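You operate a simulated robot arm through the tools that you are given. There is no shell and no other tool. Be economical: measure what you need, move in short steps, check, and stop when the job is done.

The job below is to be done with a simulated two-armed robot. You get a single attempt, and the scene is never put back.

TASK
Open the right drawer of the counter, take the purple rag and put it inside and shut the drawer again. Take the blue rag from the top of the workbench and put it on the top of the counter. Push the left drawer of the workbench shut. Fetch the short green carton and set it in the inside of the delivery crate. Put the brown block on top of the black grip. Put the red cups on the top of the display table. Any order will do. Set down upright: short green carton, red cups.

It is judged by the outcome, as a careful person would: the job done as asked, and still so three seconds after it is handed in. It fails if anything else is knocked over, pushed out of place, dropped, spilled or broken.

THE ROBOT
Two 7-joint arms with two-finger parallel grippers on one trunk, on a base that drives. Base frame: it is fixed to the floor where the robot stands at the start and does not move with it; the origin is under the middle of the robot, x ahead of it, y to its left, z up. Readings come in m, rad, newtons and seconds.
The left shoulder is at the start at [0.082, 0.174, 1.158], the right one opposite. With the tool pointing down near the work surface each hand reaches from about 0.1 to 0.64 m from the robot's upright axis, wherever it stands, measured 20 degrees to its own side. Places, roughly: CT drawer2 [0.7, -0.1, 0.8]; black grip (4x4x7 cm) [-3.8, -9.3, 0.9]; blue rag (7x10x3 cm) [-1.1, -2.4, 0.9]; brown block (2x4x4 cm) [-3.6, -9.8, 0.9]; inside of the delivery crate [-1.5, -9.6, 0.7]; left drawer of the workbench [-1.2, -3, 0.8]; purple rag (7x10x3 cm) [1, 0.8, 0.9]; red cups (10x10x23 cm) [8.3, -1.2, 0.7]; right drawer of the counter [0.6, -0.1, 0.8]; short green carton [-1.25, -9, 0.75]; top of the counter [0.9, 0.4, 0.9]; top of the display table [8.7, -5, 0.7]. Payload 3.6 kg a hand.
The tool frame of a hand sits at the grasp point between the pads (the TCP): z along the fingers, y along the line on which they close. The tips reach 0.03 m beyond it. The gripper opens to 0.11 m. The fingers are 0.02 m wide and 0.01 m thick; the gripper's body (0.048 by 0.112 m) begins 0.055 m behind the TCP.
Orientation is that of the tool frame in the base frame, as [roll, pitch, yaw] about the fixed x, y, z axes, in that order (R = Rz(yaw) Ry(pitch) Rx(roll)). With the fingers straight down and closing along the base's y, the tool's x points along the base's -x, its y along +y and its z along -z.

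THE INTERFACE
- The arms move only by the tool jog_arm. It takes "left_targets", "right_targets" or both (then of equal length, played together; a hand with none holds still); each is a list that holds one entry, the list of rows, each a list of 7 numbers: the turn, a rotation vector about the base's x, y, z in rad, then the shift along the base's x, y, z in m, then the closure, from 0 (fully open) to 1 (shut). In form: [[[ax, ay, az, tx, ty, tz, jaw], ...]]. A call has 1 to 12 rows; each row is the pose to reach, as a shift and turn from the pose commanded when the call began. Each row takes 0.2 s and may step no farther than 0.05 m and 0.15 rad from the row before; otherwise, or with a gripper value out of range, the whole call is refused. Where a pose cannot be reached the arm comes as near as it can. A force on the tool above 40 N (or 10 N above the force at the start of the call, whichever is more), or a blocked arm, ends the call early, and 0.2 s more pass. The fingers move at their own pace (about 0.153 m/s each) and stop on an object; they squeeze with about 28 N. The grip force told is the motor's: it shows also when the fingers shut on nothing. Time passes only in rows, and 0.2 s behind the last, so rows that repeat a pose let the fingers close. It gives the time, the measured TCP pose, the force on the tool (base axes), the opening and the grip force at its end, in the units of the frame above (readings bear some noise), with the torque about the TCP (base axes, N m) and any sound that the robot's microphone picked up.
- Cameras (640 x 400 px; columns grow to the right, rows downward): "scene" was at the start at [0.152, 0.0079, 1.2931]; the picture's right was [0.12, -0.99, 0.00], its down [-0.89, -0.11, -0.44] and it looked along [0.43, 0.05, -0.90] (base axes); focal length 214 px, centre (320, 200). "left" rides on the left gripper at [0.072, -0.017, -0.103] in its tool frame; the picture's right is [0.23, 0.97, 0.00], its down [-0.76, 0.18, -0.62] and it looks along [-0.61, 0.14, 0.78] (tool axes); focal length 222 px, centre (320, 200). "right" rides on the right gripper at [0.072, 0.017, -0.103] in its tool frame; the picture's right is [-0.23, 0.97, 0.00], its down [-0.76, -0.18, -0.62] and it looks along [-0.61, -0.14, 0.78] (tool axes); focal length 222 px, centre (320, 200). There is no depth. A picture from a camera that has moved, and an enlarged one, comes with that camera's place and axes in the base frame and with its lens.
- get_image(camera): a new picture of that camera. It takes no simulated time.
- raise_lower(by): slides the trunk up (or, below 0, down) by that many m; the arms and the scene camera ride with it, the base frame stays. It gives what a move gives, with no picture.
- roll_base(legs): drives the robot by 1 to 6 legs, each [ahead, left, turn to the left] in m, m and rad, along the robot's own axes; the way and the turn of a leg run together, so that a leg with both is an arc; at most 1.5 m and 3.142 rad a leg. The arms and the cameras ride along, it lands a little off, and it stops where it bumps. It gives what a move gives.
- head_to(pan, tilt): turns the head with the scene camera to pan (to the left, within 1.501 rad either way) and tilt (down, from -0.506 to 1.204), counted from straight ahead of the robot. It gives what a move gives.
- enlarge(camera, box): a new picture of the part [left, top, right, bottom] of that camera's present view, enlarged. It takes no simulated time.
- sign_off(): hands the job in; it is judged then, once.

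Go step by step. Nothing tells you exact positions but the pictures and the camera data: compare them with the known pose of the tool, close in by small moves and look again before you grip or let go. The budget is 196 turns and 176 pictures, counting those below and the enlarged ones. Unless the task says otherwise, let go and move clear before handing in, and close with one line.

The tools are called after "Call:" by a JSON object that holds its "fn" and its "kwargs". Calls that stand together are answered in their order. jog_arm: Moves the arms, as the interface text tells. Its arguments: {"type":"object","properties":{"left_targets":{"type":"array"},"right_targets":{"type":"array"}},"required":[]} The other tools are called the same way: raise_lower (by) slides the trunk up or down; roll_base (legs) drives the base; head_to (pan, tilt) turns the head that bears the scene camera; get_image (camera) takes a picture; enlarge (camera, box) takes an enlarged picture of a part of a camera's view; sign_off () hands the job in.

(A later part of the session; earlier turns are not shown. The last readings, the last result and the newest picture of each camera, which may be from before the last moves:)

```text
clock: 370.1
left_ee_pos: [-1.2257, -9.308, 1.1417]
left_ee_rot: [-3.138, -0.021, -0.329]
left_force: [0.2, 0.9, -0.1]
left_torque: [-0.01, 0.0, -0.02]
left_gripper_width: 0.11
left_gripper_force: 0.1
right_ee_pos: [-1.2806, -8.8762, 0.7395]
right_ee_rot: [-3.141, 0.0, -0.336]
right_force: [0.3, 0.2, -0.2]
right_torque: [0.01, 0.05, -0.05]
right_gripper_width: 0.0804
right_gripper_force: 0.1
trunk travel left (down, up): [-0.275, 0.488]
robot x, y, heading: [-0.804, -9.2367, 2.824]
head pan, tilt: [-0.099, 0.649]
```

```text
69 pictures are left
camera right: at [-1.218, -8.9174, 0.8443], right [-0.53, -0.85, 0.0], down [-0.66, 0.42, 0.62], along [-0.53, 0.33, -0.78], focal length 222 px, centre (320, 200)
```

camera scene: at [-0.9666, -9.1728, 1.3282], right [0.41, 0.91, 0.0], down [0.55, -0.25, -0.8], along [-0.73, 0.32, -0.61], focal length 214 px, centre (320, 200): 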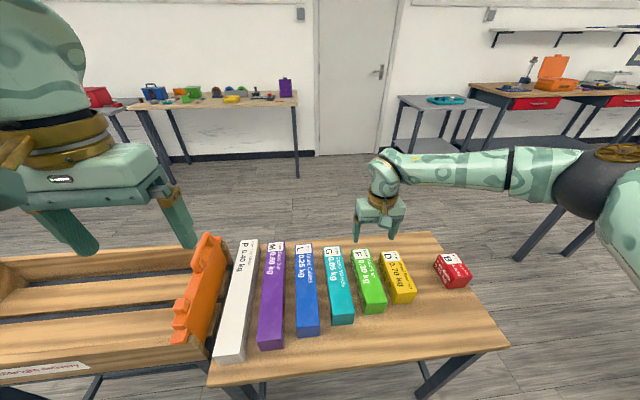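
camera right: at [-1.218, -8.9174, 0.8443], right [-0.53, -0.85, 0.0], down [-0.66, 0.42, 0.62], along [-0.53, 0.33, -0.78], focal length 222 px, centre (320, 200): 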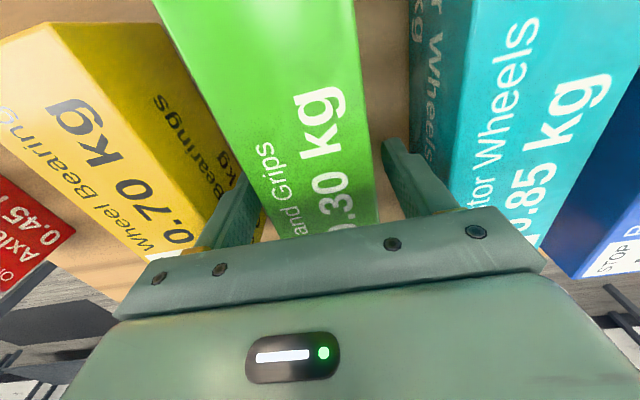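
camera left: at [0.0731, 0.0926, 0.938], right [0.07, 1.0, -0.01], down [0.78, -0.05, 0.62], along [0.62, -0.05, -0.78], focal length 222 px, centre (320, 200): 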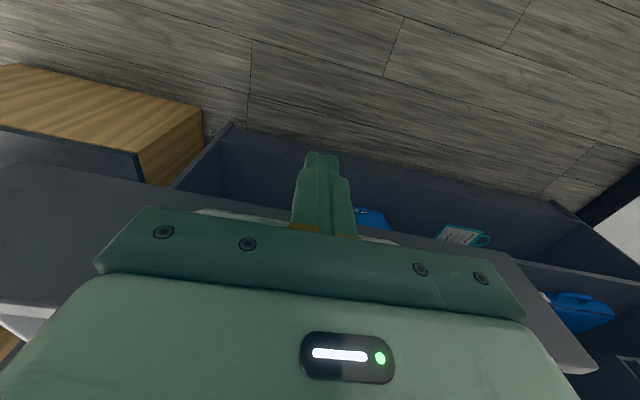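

Fingers are in both gaps. A touch lower, then close and lift.

Call:
{"fn": "jog_arm", "kwargs": {"right_targets": [[[0, 0, 0, 0, 0, -0.012, 0.27], [0, 0, 0, 0, 0, -0.012, 0.7], [0, 0, 0, 0, 0, -0.012, 1], [0, 0, 0, 0, 0, -0.012, 1], [0, 0, 0, 0, 0, 0.02, 1], [0, 0, 0, 0, 0, 0.06, 1], [0, 0, 0, 0, 0, 0.1, 1], [0, 0, 0, 0, 0, 0.14, 1], [0, 0, 0, 0, 0, 0.18, 1], [0, 0, 0, 0, 0, 0.22, 1], [0, 0, 0, 0.02, 0, 0.26, 1]]]}}

Call:
{"fn": "get_image", "kwargs": {"camera": "scene"}}

```text
clock: 372.4
left_ee_pos: [-1.2239, -9.3069, 1.143]
left_ee_rot: [-3.141, -0.02, -0.328]
left_force: [0.4, -0.3, 0.2]
left_torque: [-0.01, 0.01, 0.01]
left_gripper_width: 0.1099
left_gripper_force: 0.1
right_ee_pos: [-1.256, -8.8793, 1.004]
right_ee_rot: [3.138, 0.001, -0.334]
right_force: [0.7, -0.6, -3.4]
right_torque: [-0.01, 0.07, -0.02]
right_gripper_width: 0.0602
right_gripper_force: 27.6
trunk travel left (down, up): [-0.275, 0.488]
robot x, y, heading: [-0.8022, -9.2421, 2.819]
head pan, tilt: [-0.099, 0.649]
```

```text
68 pictures are left
camera scene: at [-0.9648, -9.1731, 1.3285], right [0.41, 0.91, 0.0], down [0.55, -0.25, -0.8], along [-0.73, 0.32, -0.6], focal length 214 px, centre (320, 200)
```

scene: 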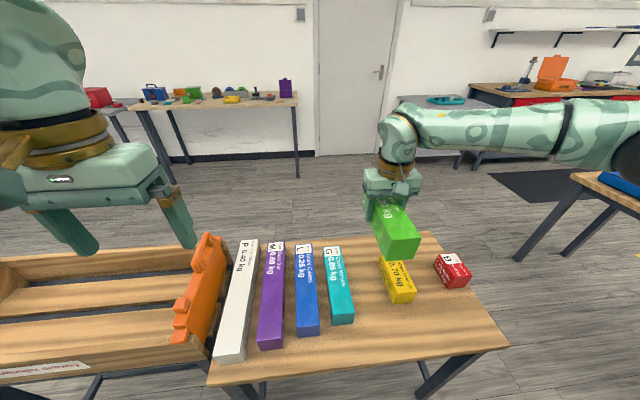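

Carton held. Raise it above the cartons and strafe left to the crate.

Call:
{"fn": "jog_arm", "kwargs": {"right_targets": [[[0, 0, 0, 0.01, -0.01, 0.04, 1], [0, 0, 0, 0.02, -0.02, 0.08, 1], [0, 0, 0, 0.03, -0.03, 0.12, 1]]]}}

Call:
{"fn": "roll_base", "kwargs": {"legs": [[0, 0.65, 0.02]]}}

Call:
{"fn": "head_to", "kwargs": {"pan": -0.1, "tilt": 0.85}}

Call:
{"fn": "get_image", "kwargs": {"camera": "scene"}}

```text
clock: 373.2
left_ee_pos: [-1.2231, -9.3073, 1.142]
left_ee_rot: [-3.138, -0.019, -0.329]
left_force: [0.3, 0.5, -0.1]
left_torque: [0.0, -0.01, -0.02]
left_gripper_width: 0.11
left_gripper_force: 0.1
right_ee_pos: [-1.2278, -8.9088, 1.1245]
right_ee_rot: [-3.141, 0.002, -0.332]
right_force: [0.2, 0.0, -2.8]
right_torque: [0.04, 0.1, -0.01]
right_gripper_width: 0.0601
right_gripper_force: 28.2
trunk travel left (down, up): [-0.275, 0.488]
robot x, y, heading: [-0.801, -9.2363, 2.819]
head pan, tilt: [-0.099, 0.649]
```

```text
clock: 376.9
left_ee_pos: [-1.4218, -9.9301, 1.1426]
left_ee_rot: [-3.139, -0.021, -0.312]
left_force: [-0.5, -0.1, 0.2]
left_torque: [0.07, -0.01, -0.03]
left_gripper_width: 0.1097
left_gripper_force: 0.1
right_ee_pos: [-1.4339, -9.532, 1.123]
right_ee_rot: [3.142, 0.001, -0.319]
right_force: [-1.1, 0.0, -3.2]
right_torque: [0.03, 0.04, -0.03]
right_gripper_width: 0.0599
right_gripper_force: 27.7
trunk travel left (down, up): [-0.275, 0.488]
robot x, y, heading: [-1.0004, -9.8527, 2.835]
head pan, tilt: [-0.099, 0.649]
```

```text
clock: 377.6
left_ee_pos: [-1.4215, -9.9286, 1.1418]
left_ee_rot: [-3.141, -0.021, -0.313]
left_force: [-0.1, 0.0, -0.2]
left_torque: [-0.03, 0.0, 0.0]
left_gripper_width: 0.1098
left_gripper_force: 0.1
right_ee_pos: [-1.4331, -9.5312, 1.1226]
right_ee_rot: [3.14, 0.0, -0.32]
right_force: [-0.2, 0.1, -3.6]
right_torque: [0.02, 0.07, 0.0]
right_gripper_width: 0.0601
right_gripper_force: 27.8
trunk travel left (down, up): [-0.275, 0.488]
robot x, y, heading: [-1.0029, -9.8503, 2.843]
head pan, tilt: [-0.099, 0.85]
```

```text
67 pictures are left
camera scene: at [-1.1582, -9.7948, 1.3117], right [0.39, 0.92, 0.0], down [0.69, -0.3, -0.66], along [-0.61, 0.26, -0.75], focal length 214 px, centre (320, 200)
```

scene: 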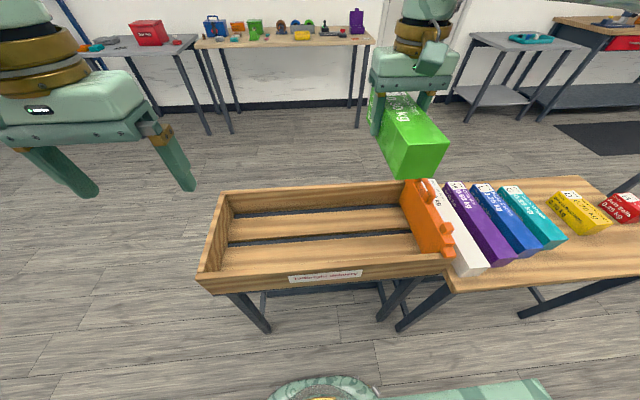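

The crate is empty except for the orange tool at its right end. Strafe 0.1 m more, center the carton over it and lower partway.

Call:
{"fn": "roll_base", "kwargs": {"legs": [[0, 0.1, 0]]}}

Call:
{"fn": "jog_arm", "kwargs": {"right_targets": [[[0, 0, 0, -0.026, -0.012, 0, 1], [0, 0, 0, -0.0525, -0.023, 0, 1], [0, 0, 0, -0.0525, -0.023, -0.04, 1], [0, 0, 0, -0.0525, -0.023, -0.08, 1], [0, 0, 0, -0.0525, -0.023, -0.12, 1], [0, 0, 0, -0.0525, -0.023, -0.16, 1], [0, 0, 0, -0.0525, -0.023, -0.2, 1], [0, 0, 0, -0.0525, -0.023, -0.24, 1]]]}}

Call:
{"fn": "get_image", "kwargs": {"camera": "scene"}}

Call:
{"fn": "get_image", "kwargs": {"camera": "right"}}

```text
clock: 378.7
left_ee_pos: [-1.454, -10.0259, 1.1422]
left_ee_rot: [-3.137, -0.021, -0.312]
left_force: [-0.2, 0.2, -0.7]
left_torque: [0.0, -0.03, -0.02]
left_gripper_width: 0.1099
left_gripper_force: 0.0
right_ee_pos: [-1.465, -9.6293, 1.1231]
right_ee_rot: [3.141, 0.001, -0.32]
right_force: [0.3, 0.2, -2.1]
right_torque: [0.03, 0.06, 0.0]
right_gripper_width: 0.0602
right_gripper_force: 28.2
trunk travel left (down, up): [-0.275, 0.488]
robot x, y, heading: [-1.0302, -9.9469, 2.839]
head pan, tilt: [-0.099, 0.85]
```

```text
clock: 380.5
left_ee_pos: [-1.4532, -10.0258, 1.1409]
left_ee_rot: [-3.14, -0.02, -0.312]
left_force: [-0.5, -0.6, -0.1]
left_torque: [0.02, 0.01, 0.01]
left_gripper_width: 0.1099
left_gripper_force: 0.0
right_ee_pos: [-1.5178, -9.6502, 0.883]
right_ee_rot: [3.14, 0.002, -0.321]
right_force: [0.2, -0.5, -2.9]
right_torque: [0.01, 0.04, 0.01]
right_gripper_width: 0.06
right_gripper_force: 28.1
trunk travel left (down, up): [-0.275, 0.488]
robot x, y, heading: [-1.0264, -9.9474, 2.834]
head pan, tilt: [-0.099, 0.85]
```

```text
66 pictures are left
camera scene: at [-1.1891, -9.891, 1.3115], right [0.39, 0.92, 0.0], down [0.69, -0.3, -0.66], along [-0.61, 0.26, -0.75], focal length 214 px, centre (320, 200)
```

scene: 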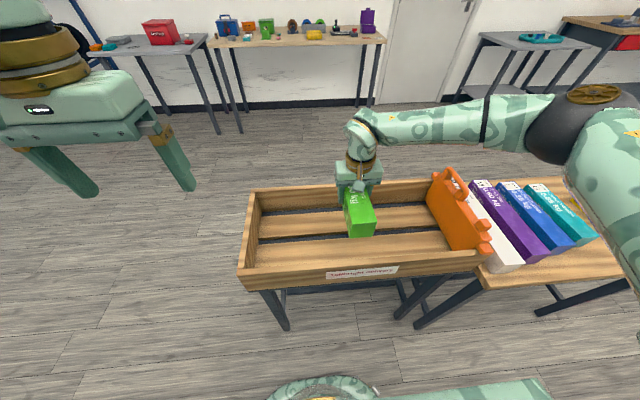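

```text
65 pictures are left
camera right: at [-1.4549, -9.69, 0.9859], right [-0.52, -0.85, 0.0], down [-0.67, 0.41, 0.62], along [-0.53, 0.32, -0.78], focal length 222 px, centre (320, 200)
```

right: 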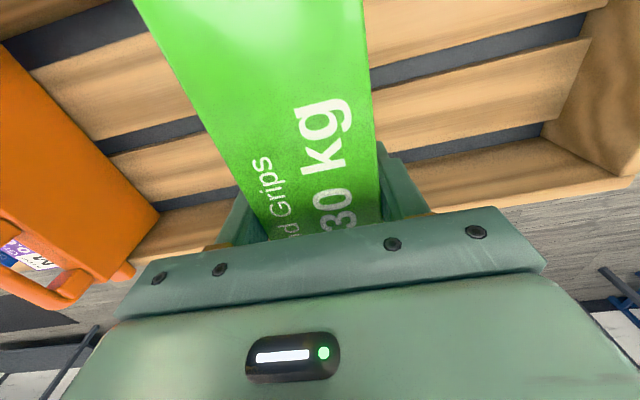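

Shift 1 cm toward me to centre it between the crate walls, then lower to touch.

Call:
{"fn": "jog_arm", "kwargs": {"right_targets": [[[0, 0, 0, 0.0115, -0.0036, -0.03, 1], [0, 0, 0, 0.0115, -0.0036, -0.07, 1], [0, 0, 0, 0.0115, -0.0036, -0.11, 1], [0, 0, 0, 0.0115, -0.0036, -0.13, 1], [0, 0, 0, 0.0115, -0.0036, -0.14, 1], [0, 0, 0, 0.0115, -0.0036, -0.15, 1], [0, 0, 0, 0.0115, -0.0036, -0.16, 1], [0, 0, 0, 0.0115, -0.0036, -0.17, 1], [0, 0, 0, 0.0115, -0.0036, -0.18, 1]]]}}

Call:
{"fn": "get_image", "kwargs": {"camera": "scene"}}

```text
clock: 382.4
left_ee_pos: [-1.4496, -10.027, 1.1423]
left_ee_rot: [-3.138, -0.018, -0.314]
left_force: [-0.6, 0.3, 0.9]
left_torque: [-0.01, -0.02, 0.01]
left_gripper_width: 0.1101
left_gripper_force: 0.1
right_ee_pos: [-1.5049, -9.6555, 0.7206]
right_ee_rot: [3.139, 0.007, -0.325]
right_force: [10.8, -2.1, 27.3]
right_torque: [0.87, -0.56, -0.2]
right_gripper_width: 0.06
right_gripper_force: 27.9
trunk travel left (down, up): [-0.275, 0.488]
robot x, y, heading: [-1.0295, -9.9513, 2.835]
head pan, tilt: [-0.099, 0.85]
stopped in row 9 (right hand): the force on the tool passed its limit at 72 N (the readings are from after the stop); the commanded pose is now the measured one
```

```text
64 pictures are left
camera scene: at [-1.1847, -9.8925, 1.3123], right [0.39, 0.92, 0.0], down [0.69, -0.3, -0.66], along [-0.61, 0.26, -0.75], focal length 214 px, centre (320, 200)
```

scene: 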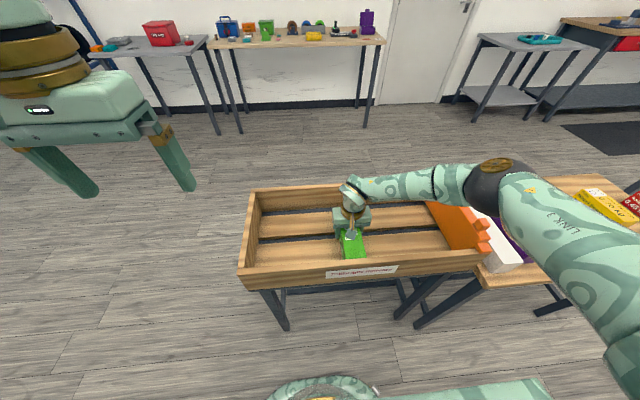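

Touched the slats. Release and lift straight up, then check the orange tool wasn't disturbed.

Call:
{"fn": "jog_arm", "kwargs": {"right_targets": [[[0, 0, 0, 0, 0, 0.003, 0.6], [0, 0, 0, 0, 0, 0.003, 0.25], [0, 0, 0, 0, 0, 0.003, 0.25], [0, 0, 0, 0, 0, 0.04, 0.25], [0, 0, 0, 0, 0, 0.08, 0.25], [0, 0, 0, 0, 0, 0.12, 0.25], [0, 0, 0, 0, 0, 0.16, 0.25], [0, 0, 0, 0, 0, 0.2, 0.25], [0, 0, 0, 0, 0, 0.24, 0.25], [0, 0, 0, 0, 0, 0.28, 0.25], [0, 0, 0, 0.02, 0.02, 0.32, 0.25], [0, 0, 0, 0.04, 0.04, 0.36, 0.25]]]}}

Call:
{"fn": "get_image", "kwargs": {"camera": "scene"}}

```text
clock: 385.0
left_ee_pos: [-1.4531, -10.0255, 1.1413]
left_ee_rot: [-3.14, -0.019, -0.315]
left_force: [-0.4, -0.3, 0.5]
left_torque: [-0.02, -0.02, 0.01]
left_gripper_width: 0.11
left_gripper_force: 0.1
right_ee_pos: [-1.4676, -9.6166, 1.0797]
right_ee_rot: [3.139, 0.004, -0.32]
right_force: [-0.3, 0.4, 0.5]
right_torque: [0.02, 0.01, -0.02]
right_gripper_width: 0.0824
right_gripper_force: 0.0
trunk travel left (down, up): [-0.275, 0.488]
robot x, y, heading: [-1.0323, -9.95, 2.839]
head pan, tilt: [-0.099, 0.85]
```

```text
63 pictures are left
camera scene: at [-1.1874, -9.8914, 1.3118], right [0.39, 0.92, 0.0], down [0.69, -0.3, -0.66], along [-0.61, 0.26, -0.75], focal length 214 px, centre (320, 200)
```

scene: 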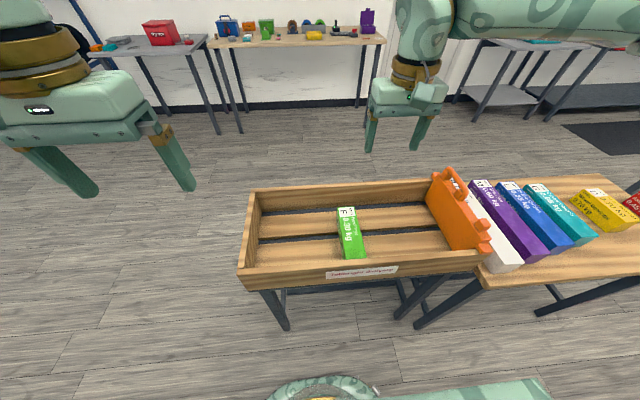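

The green carton sits in the crate and nothing else moved. Now around the crate's left end to the back-wall tables for the brown block and black grip.

Call:
{"fn": "roll_base", "kwargs": {"legs": [[0, 0.75, 0], [1.0, 0, 0]]}}

Call:
{"fn": "head_to", "kwargs": {"pan": -0.1, "tilt": 0.45}}

Call:
{"fn": "get_image", "kwargs": {"camera": "scene"}}

Call:
{"fn": "enlarge", "kwargs": {"camera": "scene", "box": [200, 120, 440, 270]}}

```text
clock: 393.9
left_ee_pos: [-2.637, -10.468, 1.1406]
left_ee_rot: [-3.138, -0.021, -0.303]
left_force: [-1.0, -0.2, 0.0]
left_torque: [0.01, 0.0, 0.01]
left_gripper_width: 0.11
left_gripper_force: 0.0
right_ee_pos: [-2.6569, -10.0578, 1.0783]
right_ee_rot: [3.14, 0.003, -0.308]
right_force: [0.1, 0.3, 0.9]
right_torque: [-0.03, 0.01, -0.01]
right_gripper_width: 0.0827
right_gripper_force: 0.1
trunk travel left (down, up): [-0.275, 0.488]
robot x, y, heading: [-2.2133, -10.3875, 2.845]
head pan, tilt: [-0.099, 0.85]
```

```text
clock: 394.8
left_ee_pos: [-2.6372, -10.4687, 1.1415]
left_ee_rot: [-3.139, -0.021, -0.303]
left_force: [-0.2, 0.1, -0.1]
left_torque: [-0.02, 0.0, 0.04]
left_gripper_width: 0.1099
left_gripper_force: 0.0
right_ee_pos: [-2.6564, -10.0584, 1.0781]
right_ee_rot: [3.14, 0.004, -0.312]
right_force: [0.5, -0.1, 0.5]
right_torque: [0.0, -0.01, 0.0]
right_gripper_width: 0.0825
right_gripper_force: 0.0
trunk travel left (down, up): [-0.275, 0.488]
robot x, y, heading: [-2.2134, -10.3875, 2.844]
head pan, tilt: [-0.099, 0.45]
```

```text
62 pictures are left
camera scene: at [-2.3865, -10.3256, 1.3461], right [0.38, 0.92, 0.0], down [0.4, -0.17, -0.9], along [-0.83, 0.35, -0.44], focal length 214 px, centre (320, 200)
```

scene: 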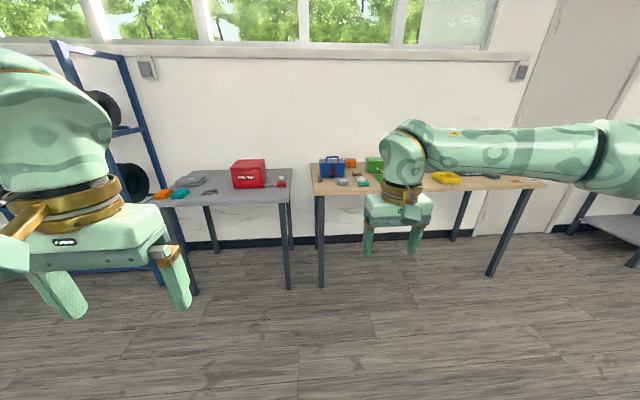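

```text
2.67 times, centred on (320, 195) of scene
camera zoom: at [-2.3865, -10.3256, 1.3461], right [0.38, 0.92, 0.0], down [0.4, -0.17, -0.9], along [-0.83, 0.35, -0.44], focal length 572 px, centre (320, 213)
```

zoom: 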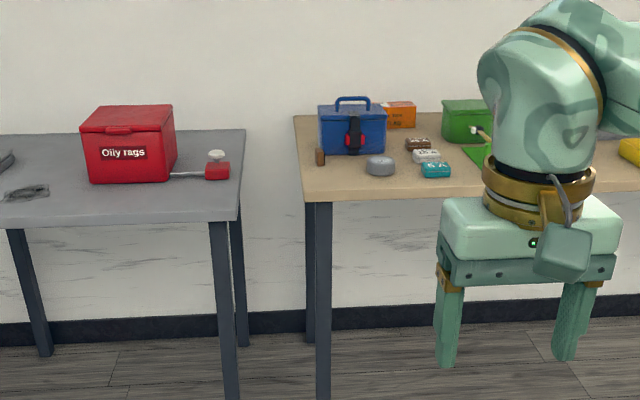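

The brown block stands at the wooden table's left end, about (-3.5, -9.86). Move closer and look for the black grip.

Call:
{"fn": "roll_base", "kwargs": {"legs": [[0.6, 0, 0]]}}

Call:
{"fn": "head_to", "kwargs": {"pan": -0.35, "tilt": 0.7}}

Call:
{"fn": "get_image", "kwargs": {"camera": "scene"}}

Call:
{"fn": "enlarge", "kwargs": {"camera": "scene", "box": [180, 90, 420, 240]}}

```text
clock: 398.1
left_ee_pos: [-3.1991, -10.2944, 1.1414]
left_ee_rot: [-3.14, -0.021, -0.307]
left_force: [0.4, -0.2, -0.3]
left_torque: [0.03, 0.0, 0.03]
left_gripper_width: 0.1099
left_gripper_force: 0.0
right_ee_pos: [-3.218, -9.8861, 1.0782]
right_ee_rot: [3.14, 0.004, -0.315]
right_force: [-0.2, 0.5, -0.4]
right_torque: [-0.01, -0.02, 0.02]
right_gripper_width: 0.0826
right_gripper_force: 0.1
trunk travel left (down, up): [-0.275, 0.488]
robot x, y, heading: [-2.7799, -10.2163, 2.839]
head pan, tilt: [-0.099, 0.45]
```

```text
clock: 398.9
left_ee_pos: [-3.1983, -10.2942, 1.1415]
left_ee_rot: [-3.142, -0.023, -0.307]
left_force: [-1.1, 1.0, 0.2]
left_torque: [0.0, 0.01, -0.02]
left_gripper_width: 0.1101
left_gripper_force: 0.0
right_ee_pos: [-3.2178, -9.8859, 1.0784]
right_ee_rot: [3.14, 0.002, -0.315]
right_force: [0.6, 0.3, -1.4]
right_torque: [0.0, -0.04, 0.0]
right_gripper_width: 0.0825
right_gripper_force: 0.1
trunk travel left (down, up): [-0.275, 0.488]
robot x, y, heading: [-2.7783, -10.2128, 2.842]
head pan, tilt: [-0.351, 0.7]
```

```text
60 pictures are left
camera scene: at [-2.9314, -10.1374, 1.324], right [0.6, 0.8, 0.0], down [0.51, -0.39, -0.77], along [-0.61, 0.46, -0.64], focal length 214 px, centre (320, 200)
```

scene: 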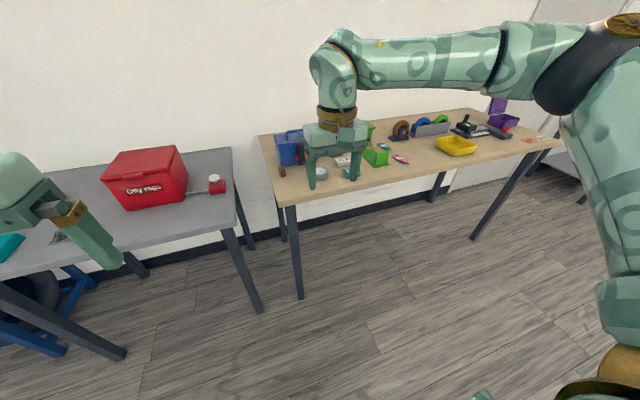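

```text
2.67 times, centred on (300, 165) of scene
camera zoom: at [-2.9314, -10.1374, 1.324], right [0.6, 0.8, 0.0], down [0.51, -0.39, -0.77], along [-0.61, 0.46, -0.64], focal length 572 px, centre (373, 293)
```

zoom: 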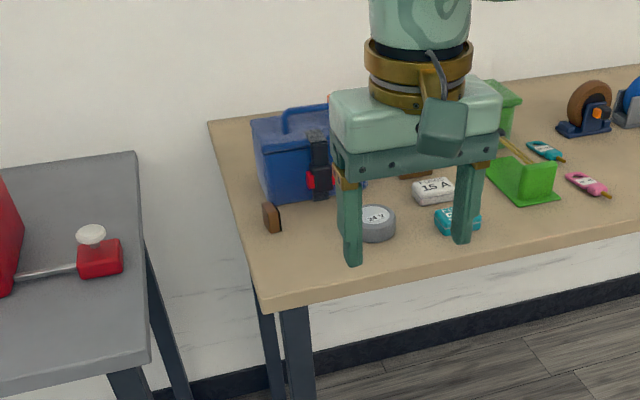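

The black grip must be hidden behind my right hand. Strafe right 0.35 m and look again.

Call:
{"fn": "roll_base", "kwargs": {"legs": [[0, -0.35, 0]]}}

Call:
{"fn": "head_to", "kwargs": {"pan": 0.05, "tilt": 0.7}}

Call:
{"fn": "get_image", "kwargs": {"camera": "scene"}}

Call:
{"fn": "enlarge", "kwargs": {"camera": "scene", "box": [200, 100, 440, 250]}}

```text
clock: 401.2
left_ee_pos: [-3.0957, -9.9534, 1.1417]
left_ee_rot: [-3.139, -0.02, -0.312]
left_force: [-0.1, 0.5, 0.1]
left_torque: [-0.01, -0.02, -0.01]
left_gripper_width: 0.11
left_gripper_force: 0.0
right_ee_pos: [-3.1109, -9.5453, 1.0783]
right_ee_rot: [3.139, 0.003, -0.319]
right_force: [0.7, 0.6, 1.1]
right_torque: [-0.04, 0.02, -0.03]
right_gripper_width: 0.0826
right_gripper_force: 0.1
trunk travel left (down, up): [-0.275, 0.488]
robot x, y, heading: [-2.6737, -9.8803, 2.84]
head pan, tilt: [-0.351, 0.7]
```

```text
clock: 402.0
left_ee_pos: [-3.0946, -9.9547, 1.1414]
left_ee_rot: [-3.141, -0.021, -0.312]
left_force: [0.9, 0.2, -0.2]
left_torque: [-0.01, -0.01, 0.03]
left_gripper_width: 0.1099
left_gripper_force: 0.2
right_ee_pos: [-3.1114, -9.5457, 1.0786]
right_ee_rot: [3.139, 0.004, -0.321]
right_force: [-0.2, -0.8, -0.1]
right_torque: [0.02, 0.0, 0.0]
right_gripper_width: 0.0824
right_gripper_force: 0.1
trunk travel left (down, up): [-0.275, 0.488]
robot x, y, heading: [-2.677, -9.8769, 2.841]
head pan, tilt: [0.051, 0.7]
```

```text
58 pictures are left
camera scene: at [-2.8412, -9.83, 1.324], right [0.25, 0.97, 0.0], down [0.62, -0.16, -0.76], along [-0.74, 0.19, -0.64], focal length 214 px, centre (320, 200)
```

scene: 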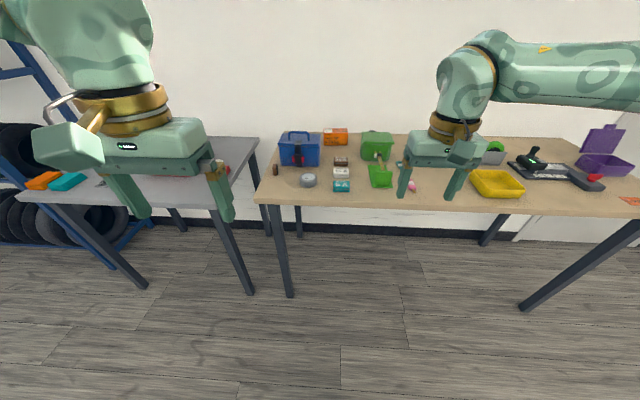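

```text
2.67 times, centred on (320, 175) of scene
camera zoom: at [-2.8412, -9.83, 1.324], right [0.25, 0.97, 0.0], down [0.62, -0.16, -0.76], along [-0.74, 0.19, -0.64], focal length 572 px, centre (320, 267)
```

zoom: 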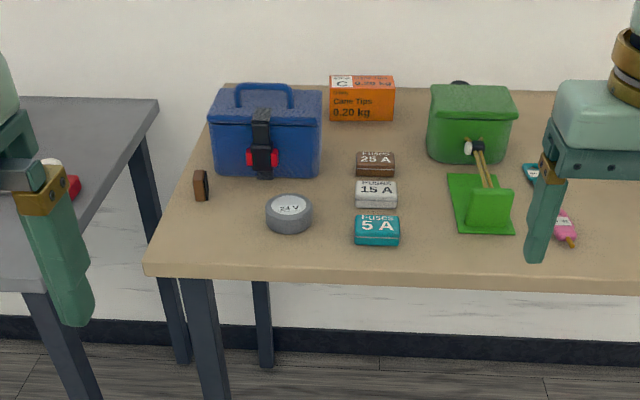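

The black grip seems to be behind the green box. Raise the trunk to see over the box.

Call:
{"fn": "raise_lower", "kwargs": {"by": 0.4}}

Call:
{"fn": "head_to", "kwargs": {"pan": -0.05, "tilt": 0.85}}

Call:
{"fn": "enlarge", "kwargs": {"camera": "scene", "box": [200, 100, 440, 250]}}

Call:
{"fn": "get_image", "kwargs": {"camera": "scene"}}

```text
clock: 405.9
left_ee_pos: [-3.0961, -9.9548, 1.5415]
left_ee_rot: [-3.14, -0.022, -0.312]
left_force: [-0.1, 0.1, 0.8]
left_torque: [-0.02, 0.0, -0.03]
left_gripper_width: 0.1102
left_gripper_force: 0.0
right_ee_pos: [-3.1118, -9.5466, 1.479]
right_ee_rot: [3.14, 0.004, -0.319]
right_force: [-0.8, 0.7, 0.3]
right_torque: [0.03, 0.01, -0.04]
right_gripper_width: 0.0823
right_gripper_force: 0.1
trunk travel left (down, up): [-0.675, 0.088]
robot x, y, heading: [-2.6732, -9.8794, 2.837]
head pan, tilt: [0.051, 0.7]
```

```text
clock: 406.6
left_ee_pos: [-3.0951, -9.9546, 1.5425]
left_ee_rot: [-3.141, -0.022, -0.313]
left_force: [-0.8, 0.2, -1.1]
left_torque: [-0.01, 0.02, -0.01]
left_gripper_width: 0.1101
left_gripper_force: 0.2
right_ee_pos: [-3.1117, -9.5465, 1.4784]
right_ee_rot: [3.141, 0.003, -0.319]
right_force: [-0.7, -1.0, -0.4]
right_torque: [0.0, -0.03, -0.02]
right_gripper_width: 0.0826
right_gripper_force: 0.1
trunk travel left (down, up): [-0.675, 0.088]
robot x, y, heading: [-2.6747, -9.8712, 2.837]
head pan, tilt: [-0.051, 0.85]
```

```text
2.67 times, centred on (320, 175) of scene
camera zoom: at [-2.7575, -9.8478, 1.715], right [0.35, 0.94, 0.0], down [0.7, -0.26, -0.66], along [-0.62, 0.23, -0.75], focal length 572 px, centre (320, 267)
```

zoom: 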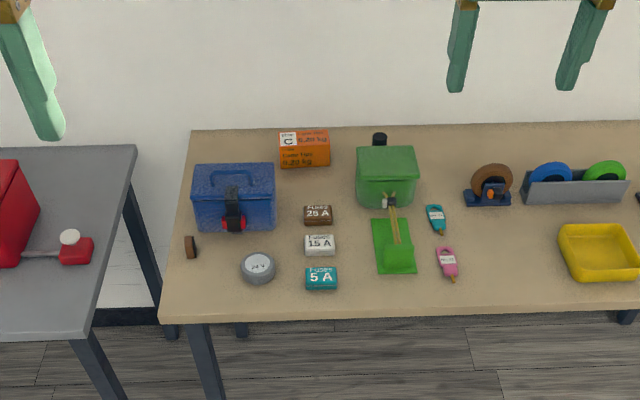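

```text
55 pictures are left
camera scene: at [-2.7575, -9.8478, 1.715], right [0.35, 0.94, 0.0], down [0.7, -0.26, -0.66], along [-0.62, 0.23, -0.75], focal length 214 px, centre (320, 200)
```

scene: 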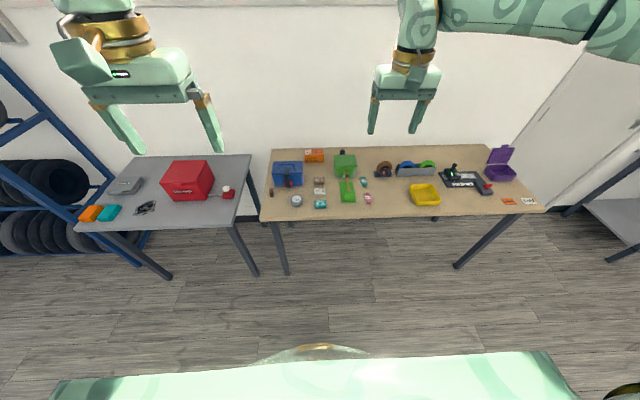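

The black grip (round post) stands at about (-3.705, -9.356), top z≈0.95, behind the green box; the block is at (-3.567, -9.815). I'll need a tilted hand with its camera on the upper side, so test flipping the right wrist by 180° here in free air.

Call:
{"fn": "jog_arm", "kwargs": {"right_targets": [[[0, 0, -0.1496, 0, 0, 0, 0.3], [0, 0, -0.2992, 0, 0, 0, 0.3], [0, 0, -0.4488, 0, 0, 0, 0.3], [0, 0, -0.5984, 0, 0, 0, 0.3], [0, 0, -0.748, 0, 0, 0, 0.3], [0, 0, -0.8976, 0, 0, 0, 0.3], [0, 0, -1.0472, 0, 0, 0, 0.3], [0, 0, -1.1968, 0, 0, 0, 0.3], [0, 0, -1.3464, 0, 0, 0, 0.3], [0, 0, -1.496, 0, 0, 0, 0.3], [0, 0, -1.6456, 0, 0, 0, 0.3], [0, 0, -1.7952, 0, 0, 0, 0.3]]]}}

Call:
{"fn": "jog_arm", "kwargs": {"right_targets": [[[0, 0, -0.1496, 0, 0, 0, 0.3], [0, 0, -0.2992, 0, 0, 0, 0.3], [0, 0, -0.4488, 0, 0, 0, 0.3], [0, 0, -0.5984, 0, 0, 0, 0.3], [0, 0, -0.748, 0, 0, 0, 0.3], [0, 0, -0.8976, 0, 0, 0, 0.3], [0, 0, -1.0472, 0, 0, 0, 0.3], [0, 0, -1.1968, 0, 0, 0, 0.3], [0, 0, -1.34, 0, 0, 0, 0.3]]]}}

```text
clock: 409.2
left_ee_pos: [-3.0963, -9.9561, 1.5417]
left_ee_rot: [-3.14, -0.021, -0.311]
left_force: [0.3, 0.0, -0.6]
left_torque: [-0.03, 0.01, 0.01]
left_gripper_width: 0.11
left_gripper_force: 0.1
right_ee_pos: [-3.1103, -9.5454, 1.4783]
right_ee_rot: [3.139, 0.003, -2.119]
right_force: [0.5, -0.1, -0.7]
right_torque: [0.0, 0.01, 0.01]
right_gripper_width: 0.0765
right_gripper_force: 0.1
trunk travel left (down, up): [-0.675, 0.088]
robot x, y, heading: [-2.6723, -9.8806, 2.837]
head pan, tilt: [-0.051, 0.85]
```

```text
clock: 411.2
left_ee_pos: [-3.0946, -9.9553, 1.5418]
left_ee_rot: [-3.139, -0.02, -0.312]
left_force: [-0.2, -0.6, -0.5]
left_torque: [0.04, -0.01, 0.0]
left_gripper_width: 0.1101
left_gripper_force: 0.0
right_ee_pos: [-3.1119, -9.546, 1.478]
right_ee_rot: [3.14, 0.005, 2.826]
right_force: [0.9, -0.2, -0.2]
right_torque: [0.0, 0.01, -0.01]
right_gripper_width: 0.077
right_gripper_force: 0.1
trunk travel left (down, up): [-0.675, 0.088]
robot x, y, heading: [-2.6747, -9.8782, 2.838]
head pan, tilt: [-0.051, 0.85]
```

The flip works. Now lower the trunk back, strafe to the block, and tilt the right hand 45° forward.

Call:
{"fn": "raise_lower", "kwargs": {"by": -0.4}}

Call:
{"fn": "roll_base", "kwargs": {"legs": [[0.0, 0.34, 0]]}}

Call:
{"fn": "jog_arm", "kwargs": {"right_targets": [[[0.0419, 0.1336, 0, 0, 0, 0, 0.3], [0.0837, 0.2671, 0, 0, 0, 0, 0.3], [0.1256, 0.4007, 0, 0, 0, 0, 0.3], [0.1674, 0.5342, 0, 0, 0, 0.01, 0.3], [0.2093, 0.6678, 0, 0, 0, 0.02, 0.3], [0.2347, 0.7489, 0, 0, 0, 0.03, 0.3]]]}}

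Call:
{"fn": "head_to", "kwargs": {"pan": -0.15, "tilt": 0.75}}

Call:
{"fn": "get_image", "kwargs": {"camera": "scene"}}

```text
clock: 415.0
left_ee_pos: [-3.0937, -9.9551, 1.1419]
left_ee_rot: [-3.141, -0.019, -0.312]
left_force: [-0.7, 0.1, 0.3]
left_torque: [-0.04, 0.04, -0.01]
left_gripper_width: 0.1099
left_gripper_force: 0.1
right_ee_pos: [-3.1112, -9.5449, 1.079]
right_ee_rot: [3.139, 0.003, 2.827]
right_force: [-1.0, 0.0, -0.5]
right_torque: [-0.02, 0.01, 0.01]
right_gripper_width: 0.0771
right_gripper_force: 0.1
trunk travel left (down, up): [-0.275, 0.488]
robot x, y, heading: [-2.6744, -9.8768, 2.838]
head pan, tilt: [-0.051, 0.85]
```

```text
clock: 417.2
left_ee_pos: [-3.1961, -10.2774, 1.1414]
left_ee_rot: [-3.137, -0.021, -0.311]
left_force: [0.0, -0.1, 0.0]
left_torque: [0.04, -0.01, 0.02]
left_gripper_width: 0.11
left_gripper_force: 0.0
right_ee_pos: [-3.2116, -9.8703, 1.0781]
right_ee_rot: [3.137, 0.005, 2.829]
right_force: [-0.1, 0.2, 0.6]
right_torque: [0.03, -0.01, 0.03]
right_gripper_width: 0.0771
right_gripper_force: 0.1
trunk travel left (down, up): [-0.275, 0.488]
robot x, y, heading: [-2.7745, -10.1951, 2.84]
head pan, tilt: [-0.051, 0.85]
```

```text
clock: 418.6
left_ee_pos: [-3.1963, -10.2785, 1.1414]
left_ee_rot: [-3.139, -0.02, -0.31]
left_force: [-0.9, -0.4, 0.1]
left_torque: [0.0, 0.01, 0.01]
left_gripper_width: 0.1097
left_gripper_force: 0.0
right_ee_pos: [-3.2131, -9.8682, 1.1086]
right_ee_rot: [-3.134, -0.783, 2.827]
right_force: [-0.1, -0.8, 0.2]
right_torque: [0.01, 0.02, -0.02]
right_gripper_width: 0.0774
right_gripper_force: 0.1
trunk travel left (down, up): [-0.275, 0.488]
robot x, y, heading: [-2.7725, -10.2005, 2.839]
head pan, tilt: [-0.051, 0.85]
```

```text
clock: 419.3
left_ee_pos: [-3.1952, -10.2755, 1.1414]
left_ee_rot: [-3.141, -0.02, -0.309]
left_force: [-0.6, 0.8, -0.4]
left_torque: [-0.02, -0.01, 0.01]
left_gripper_width: 0.11
left_gripper_force: 0.1
right_ee_pos: [-3.2137, -9.8683, 1.1081]
right_ee_rot: [-3.135, -0.78, 2.828]
right_force: [0.2, -0.3, 0.4]
right_torque: [0.0, 0.0, -0.01]
right_gripper_width: 0.0769
right_gripper_force: 0.0
trunk travel left (down, up): [-0.275, 0.488]
robot x, y, heading: [-2.7748, -10.1984, 2.84]
head pan, tilt: [-0.15, 0.75]
```

```text
54 pictures are left
camera scene: at [-2.9341, -10.1366, 1.3197], right [0.44, 0.9, 0.0], down [0.61, -0.3, -0.73], along [-0.66, 0.32, -0.68], focal length 214 px, centre (320, 200)
```

scene: 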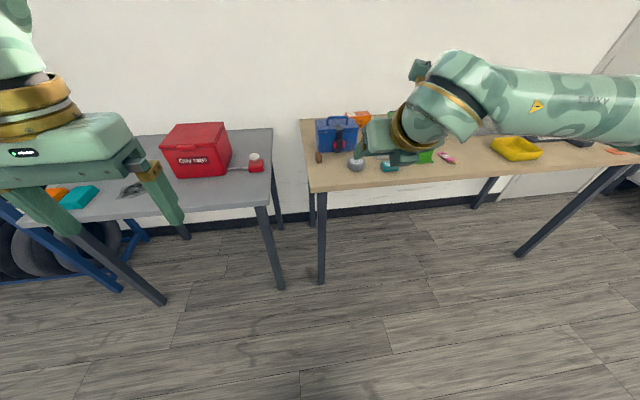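

Call:
{"fn": "enlarge", "kwargs": {"camera": "scene", "box": [280, 110, 400, 185]}}

Call:
{"fn": "get_image", "kwargs": {"camera": "right"}}

```text
5.33 times, centred on (340, 148) of scene
camera zoom: at [-2.9341, -10.1366, 1.3197], right [0.44, 0.9, 0.0], down [0.61, -0.3, -0.73], along [-0.66, 0.32, -0.68], focal length 1144 px, centre (213, 480)
```

zoom: 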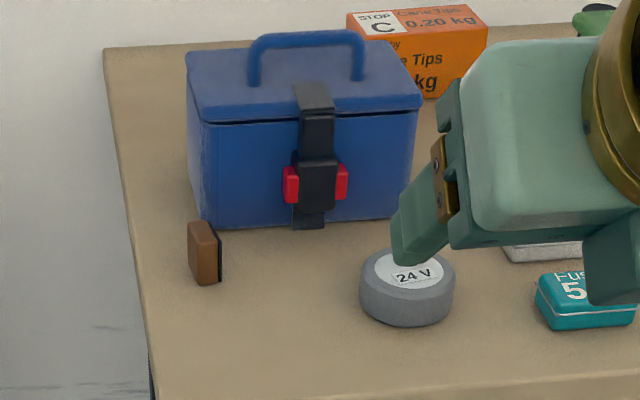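

```text
52 pictures are left
camera right: at [-3.1885, -9.8593, 1.2321], right [0.45, 0.88, -0.16], down [0.88, -0.47, -0.09], along [-0.16, -0.1, -0.98], focal length 222 px, centre (320, 200)
```

right: 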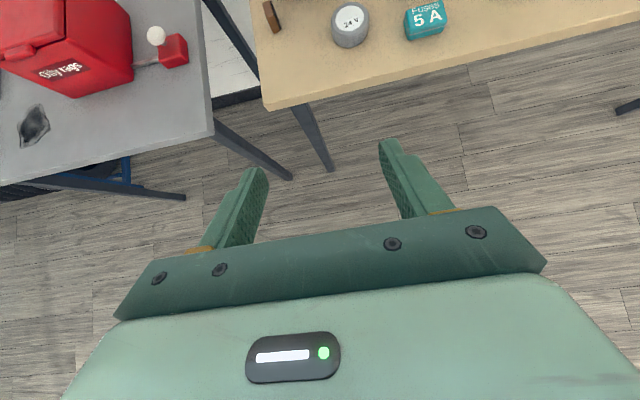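

Block ≈ (-3.56, -9.83), thin side facing me so the fingers can close across it. Drive closer and place the tilted hand just above/in front of it.

Call:
{"fn": "roll_base", "kwargs": {"legs": [[0.25, 0, 0]]}}

Call:
{"fn": "jog_arm", "kwargs": {"right_targets": [[[0, 0, 0, -0.005, -0.016, -0.03, 0.45], [0, 0, 0, -0.01, -0.033, -0.06, 0.45], [0, 0, 0, -0.015, -0.05, -0.09, 0.45], [0, 0, 0, -0.02, -0.064, -0.11, 0.45]]]}}

Call:
{"fn": "get_image", "kwargs": {"camera": "right"}}

Call:
{"fn": "get_image", "kwargs": {"camera": "scene"}}

```text
clock: 421.1
left_ee_pos: [-3.4337, -10.2045, 1.1414]
left_ee_rot: [-3.14, -0.021, -0.31]
left_force: [0.1, 0.3, -1.1]
left_torque: [-0.03, -0.04, -0.01]
left_gripper_width: 0.11
left_gripper_force: 0.1
right_ee_pos: [-3.4526, -9.7958, 1.1072]
right_ee_rot: [-3.136, -0.781, 2.828]
right_force: [-0.3, 0.3, 0.1]
right_torque: [-0.03, 0.01, 0.02]
right_gripper_width: 0.077
right_gripper_force: 0.0
trunk travel left (down, up): [-0.275, 0.488]
robot x, y, heading: [-3.0143, -10.1271, 2.84]
head pan, tilt: [-0.15, 0.75]
```

```text
clock: 422.1
left_ee_pos: [-3.4326, -10.2046, 1.1422]
left_ee_rot: [-3.141, -0.02, -0.309]
left_force: [-0.1, -0.8, 0.2]
left_torque: [0.04, 0.01, 0.0]
left_gripper_width: 0.1099
left_gripper_force: 0.0
right_ee_pos: [-3.4717, -9.8624, 0.998]
right_ee_rot: [-3.134, -0.78, 2.828]
right_force: [0.3, 0.0, 0.2]
right_torque: [-0.02, 0.0, 0.01]
right_gripper_width: 0.0607
right_gripper_force: 0.1
trunk travel left (down, up): [-0.275, 0.488]
robot x, y, heading: [-3.0094, -10.1283, 2.838]
head pan, tilt: [-0.15, 0.75]
```

```text
51 pictures are left
camera right: at [-3.4462, -9.8522, 1.1217], right [0.45, 0.88, -0.16], down [0.88, -0.47, -0.09], along [-0.16, -0.1, -0.98], focal length 222 px, centre (320, 200)
```

right: 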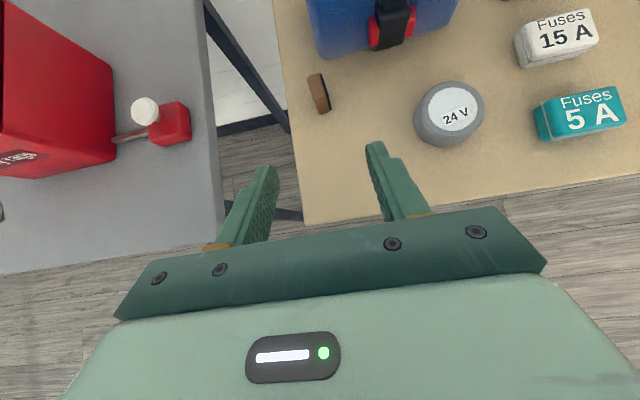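

```text
50 pictures are left
camera scene: at [-3.1718, -10.0637, 1.3197], right [0.43, 0.9, 0.0], down [0.61, -0.3, -0.73], along [-0.66, 0.32, -0.68], focal length 214 px, centre (320, 200)
```

scene: 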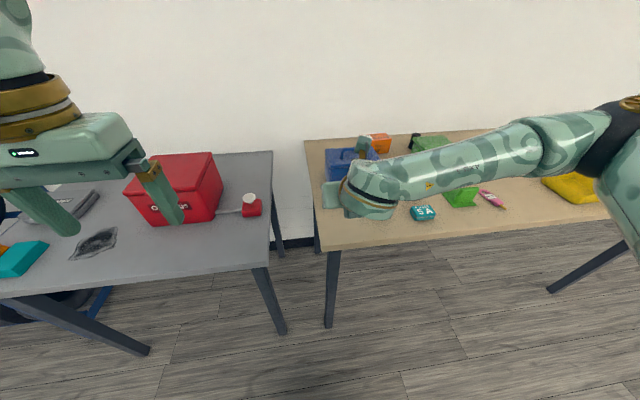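

From above I see the block at (-3.572, -9.826), top ≈0.92. Move forward over it, then down, and check.

Call:
{"fn": "jog_arm", "kwargs": {"right_targets": [[[0, 0, 0, -0.034, 0.012, 0, 0.45], [0, 0, 0, -0.068, 0.024, 0, 0.45], [0, 0, 0, -0.101, 0.036, 0, 0.45], [0, 0, 0, -0.101, 0.036, -0.03, 0.45], [0, 0, 0, -0.101, 0.036, -0.055, 0.45]]]}}

Call:
{"fn": "get_image", "kwargs": {"camera": "right"}}

Call:
{"fn": "enlarge", "kwargs": {"camera": "scene", "box": [290, 120, 450, 220]}}

```text
clock: 423.3
left_ee_pos: [-3.4322, -10.2046, 1.1404]
left_ee_rot: [-3.141, -0.02, -0.309]
left_force: [-0.5, 0.5, -0.2]
left_torque: [-0.02, -0.03, 0.01]
left_gripper_width: 0.1102
left_gripper_force: 0.0
right_ee_pos: [-3.5725, -9.8252, 0.9428]
right_ee_rot: [-3.136, -0.78, 2.83]
right_force: [0.1, -0.2, -0.2]
right_torque: [0.02, -0.03, 0.01]
right_gripper_width: 0.0607
right_gripper_force: 0.0
trunk travel left (down, up): [-0.275, 0.488]
robot x, y, heading: [-3.0119, -10.1284, 2.843]
head pan, tilt: [-0.15, 0.75]
```

```text
49 pictures are left
camera right: at [-3.5479, -9.8157, 1.0663], right [0.45, 0.88, -0.16], down [0.88, -0.47, -0.09], along [-0.16, -0.1, -0.98], focal length 222 px, centre (320, 200)
```

right: 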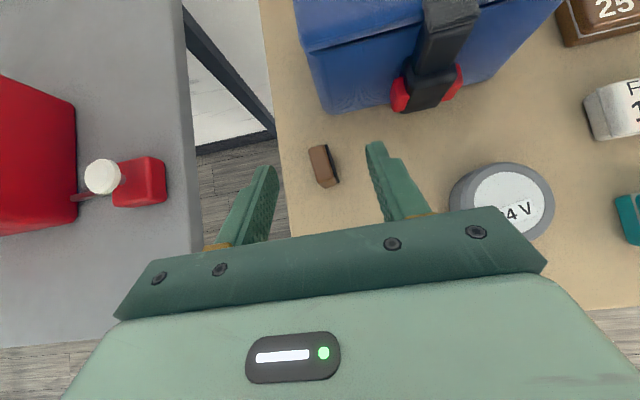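

```text
4.00 times, centred on (370, 170) of scene
camera zoom: at [-3.1718, -10.0635, 1.3197], right [0.43, 0.9, 0.0], down [0.61, -0.3, -0.73], along [-0.66, 0.32, -0.68], focal length 858 px, centre (120, 320)
```

zoom: 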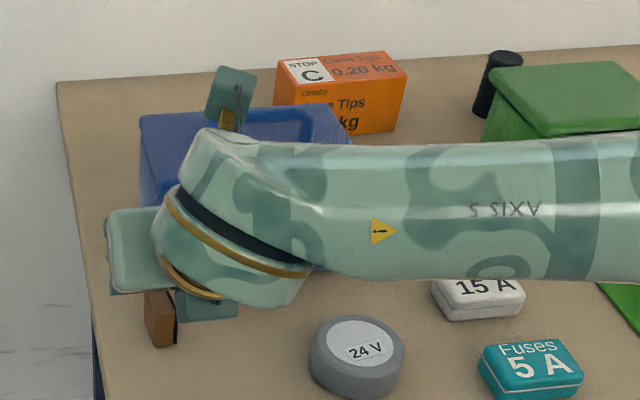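

Two views show the table is lower than assumed (≈0.845), so the block centre is at (-3.598, -9.82, 0.865). Adjust forward and down, then close.

Call:
{"fn": "jog_arm", "kwargs": {"right_targets": [[[0, 0, 0.03, -0.0255, 0.006, -0.005, 0.5], [0, 0, 0.03, -0.0255, 0.006, -0.035, 0.5], [0, 0, 0.03, -0.0255, 0.006, -0.06, 0.5]]]}}

Call:
{"fn": "get_image", "kwargs": {"camera": "right"}}

```text
clock: 424.1
left_ee_pos: [-3.434, -10.2048, 1.1408]
left_ee_rot: [-3.139, -0.022, -0.31]
left_force: [0.1, -0.5, 0.5]
left_torque: [0.0, -0.03, 0.0]
left_gripper_width: 0.11
left_gripper_force: 0.1
right_ee_pos: [-3.5985, -9.8182, 0.8812]
right_ee_rot: [-3.137, -0.779, 2.858]
right_force: [-0.1, 0.2, 0.2]
right_torque: [-0.01, -0.01, -0.01]
right_gripper_width: 0.0552
right_gripper_force: 0.0
trunk travel left (down, up): [-0.275, 0.488]
robot x, y, heading: [-3.0117, -10.1237, 2.835]
head pan, tilt: [-0.15, 0.75]
```

```text
47 pictures are left
camera right: at [-3.5731, -9.8082, 1.006], right [0.42, 0.89, -0.16], down [0.89, -0.44, -0.09], along [-0.15, -0.11, -0.98], focal length 222 px, centre (320, 200)
```

right: 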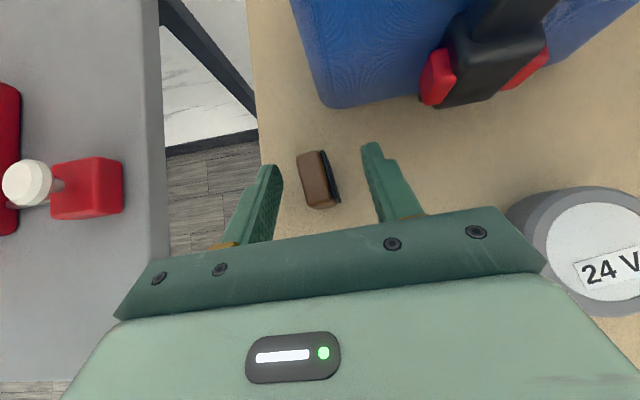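

The block sits between the fingers. Close and lift.

Call:
{"fn": "jog_arm", "kwargs": {"right_targets": [[[0, 0, 0, -0.003, 0.001, -0.002, 0.7], [0, 0, 0, -0.003, 0.001, -0.002, 1], [0, 0, 0, -0.003, 0.001, -0.002, 1], [0, 0, 0, -0.003, 0.001, 0.03, 1], [0, 0, 0, 0.02, -0.006, 0.07, 1], [0, 0, 0, 0.04, -0.012, 0.11, 1], [0, 0, 0, 0.06, -0.018, 0.15, 1], [0, 0, 0, 0.08, -0.024, 0.19, 1]]]}}

Call:
{"fn": "get_image", "kwargs": {"camera": "right"}}

Call:
{"fn": "get_image", "kwargs": {"camera": "scene"}}

```text
clock: 425.9
left_ee_pos: [-3.4326, -10.2053, 1.1404]
left_ee_rot: [-3.138, -0.02, -0.309]
left_force: [0.0, 0.6, -0.7]
left_torque: [-0.01, 0.0, -0.01]
left_gripper_width: 0.11
left_gripper_force: 0.1
right_ee_pos: [-3.5159, -9.8441, 1.0756]
right_ee_rot: [-3.136, -0.78, 2.861]
right_force: [-0.5, -0.3, -0.8]
right_torque: [0.0, 0.03, -0.02]
right_gripper_width: 0.0183
right_gripper_force: 27.7
trunk travel left (down, up): [-0.275, 0.488]
robot x, y, heading: [-3.0122, -10.1269, 2.84]
head pan, tilt: [-0.15, 0.75]
```

```text
46 pictures are left
camera right: at [-3.4916, -9.833, 1.1998], right [0.42, 0.89, -0.16], down [0.89, -0.44, -0.09], along [-0.15, -0.11, -0.98], focal length 222 px, centre (320, 200)
```

right: 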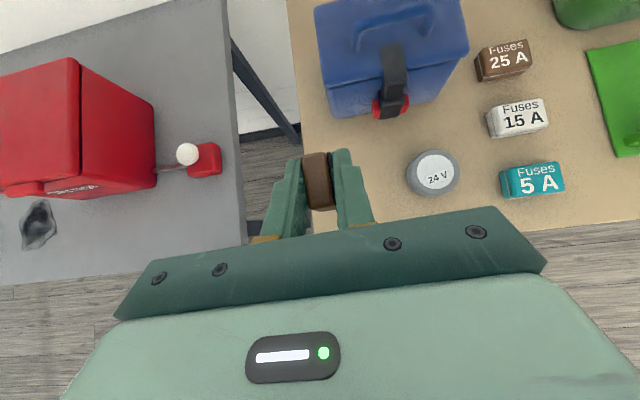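

```text
45 pictures are left
camera scene: at [-3.1707, -10.0638, 1.3199], right [0.43, 0.9, 0.0], down [0.61, -0.3, -0.73], along [-0.66, 0.32, -0.68], focal length 214 px, centre (320, 200)
```

scene: 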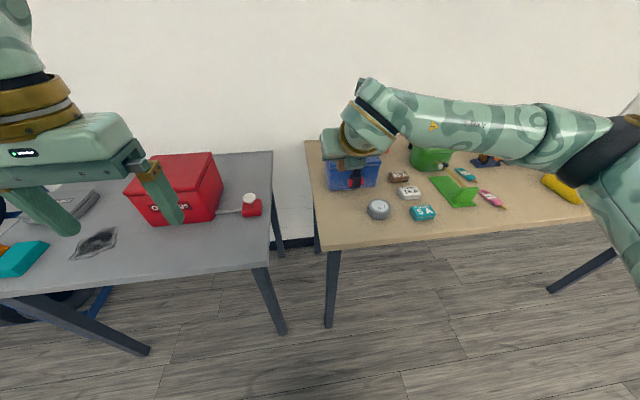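

Block held. Strafe right and go forward so the hand comes over the green box, toward the black grip.

Call:
{"fn": "jog_arm", "kwargs": {"right_targets": [[[0, 0, 0, 0, 0, 0.02, 1], [0, 0, 0, 0, 0, 0.035, 1]]]}}

Call:
{"fn": "roll_base", "kwargs": {"legs": [[0, -0.42, 0], [0.18, 0, 0]]}}

Call:
{"fn": "get_image", "kwargs": {"camera": "right"}}

Call:
{"fn": "get_image", "kwargs": {"camera": "scene"}}

```text
clock: 426.5
left_ee_pos: [-3.4328, -10.2047, 1.1418]
left_ee_rot: [-3.14, -0.021, -0.309]
left_force: [-0.4, -0.1, -1.0]
left_torque: [0.0, 0.03, 0.02]
left_gripper_width: 0.1098
left_gripper_force: 0.1
right_ee_pos: [-3.5179, -9.8412, 1.1094]
right_ee_rot: [-3.138, -0.78, 2.861]
right_force: [0.7, -0.6, -0.8]
right_torque: [-0.01, -0.01, 0.0]
right_gripper_width: 0.0183
right_gripper_force: 28.7
trunk travel left (down, up): [-0.275, 0.488]
robot x, y, heading: [-3.0105, -10.1271, 2.839]
head pan, tilt: [-0.15, 0.75]
```

```text
clock: 430.2
left_ee_pos: [-3.4805, -9.7457, 1.1406]
left_ee_rot: [-3.139, -0.019, -0.315]
left_force: [-0.3, -1.0, 0.8]
left_torque: [-0.04, -0.02, -0.02]
left_gripper_width: 0.11
left_gripper_force: 0.1
right_ee_pos: [-3.5623, -9.3814, 1.1072]
right_ee_rot: [-3.136, -0.78, 2.854]
right_force: [-0.1, -0.8, -0.2]
right_torque: [0.01, 0.0, 0.0]
right_gripper_width: 0.0181
right_gripper_force: 27.9
trunk travel left (down, up): [-0.275, 0.488]
robot x, y, heading: [-3.0559, -9.6686, 2.831]
head pan, tilt: [-0.15, 0.75]
```

```text
44 pictures are left
camera right: at [-3.5379, -9.371, 1.2326], right [0.43, 0.89, -0.16], down [0.89, -0.45, -0.09], along [-0.15, -0.11, -0.98], focal length 222 px, centre (320, 200)
```

right: 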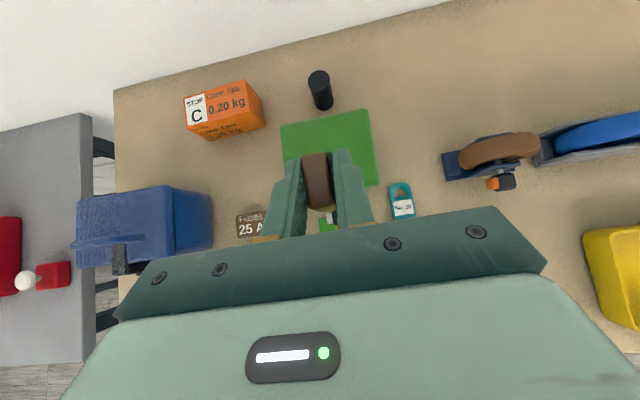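

```text
43 pictures are left
camera scene: at [-3.2174, -9.6042, 1.3195], right [0.44, 0.9, 0.0], down [0.61, -0.3, -0.73], along [-0.66, 0.32, -0.68], focal length 214 px, centre (320, 200)
```

scene: 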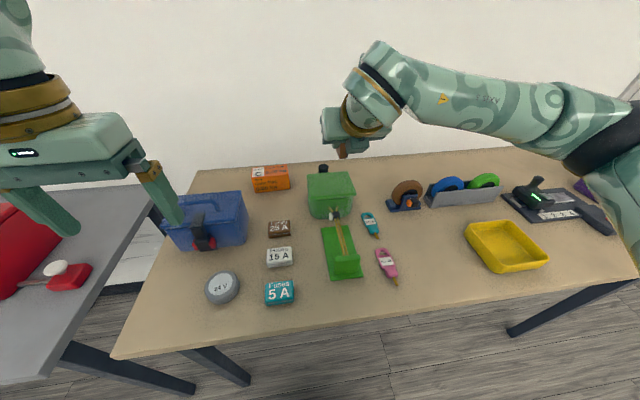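

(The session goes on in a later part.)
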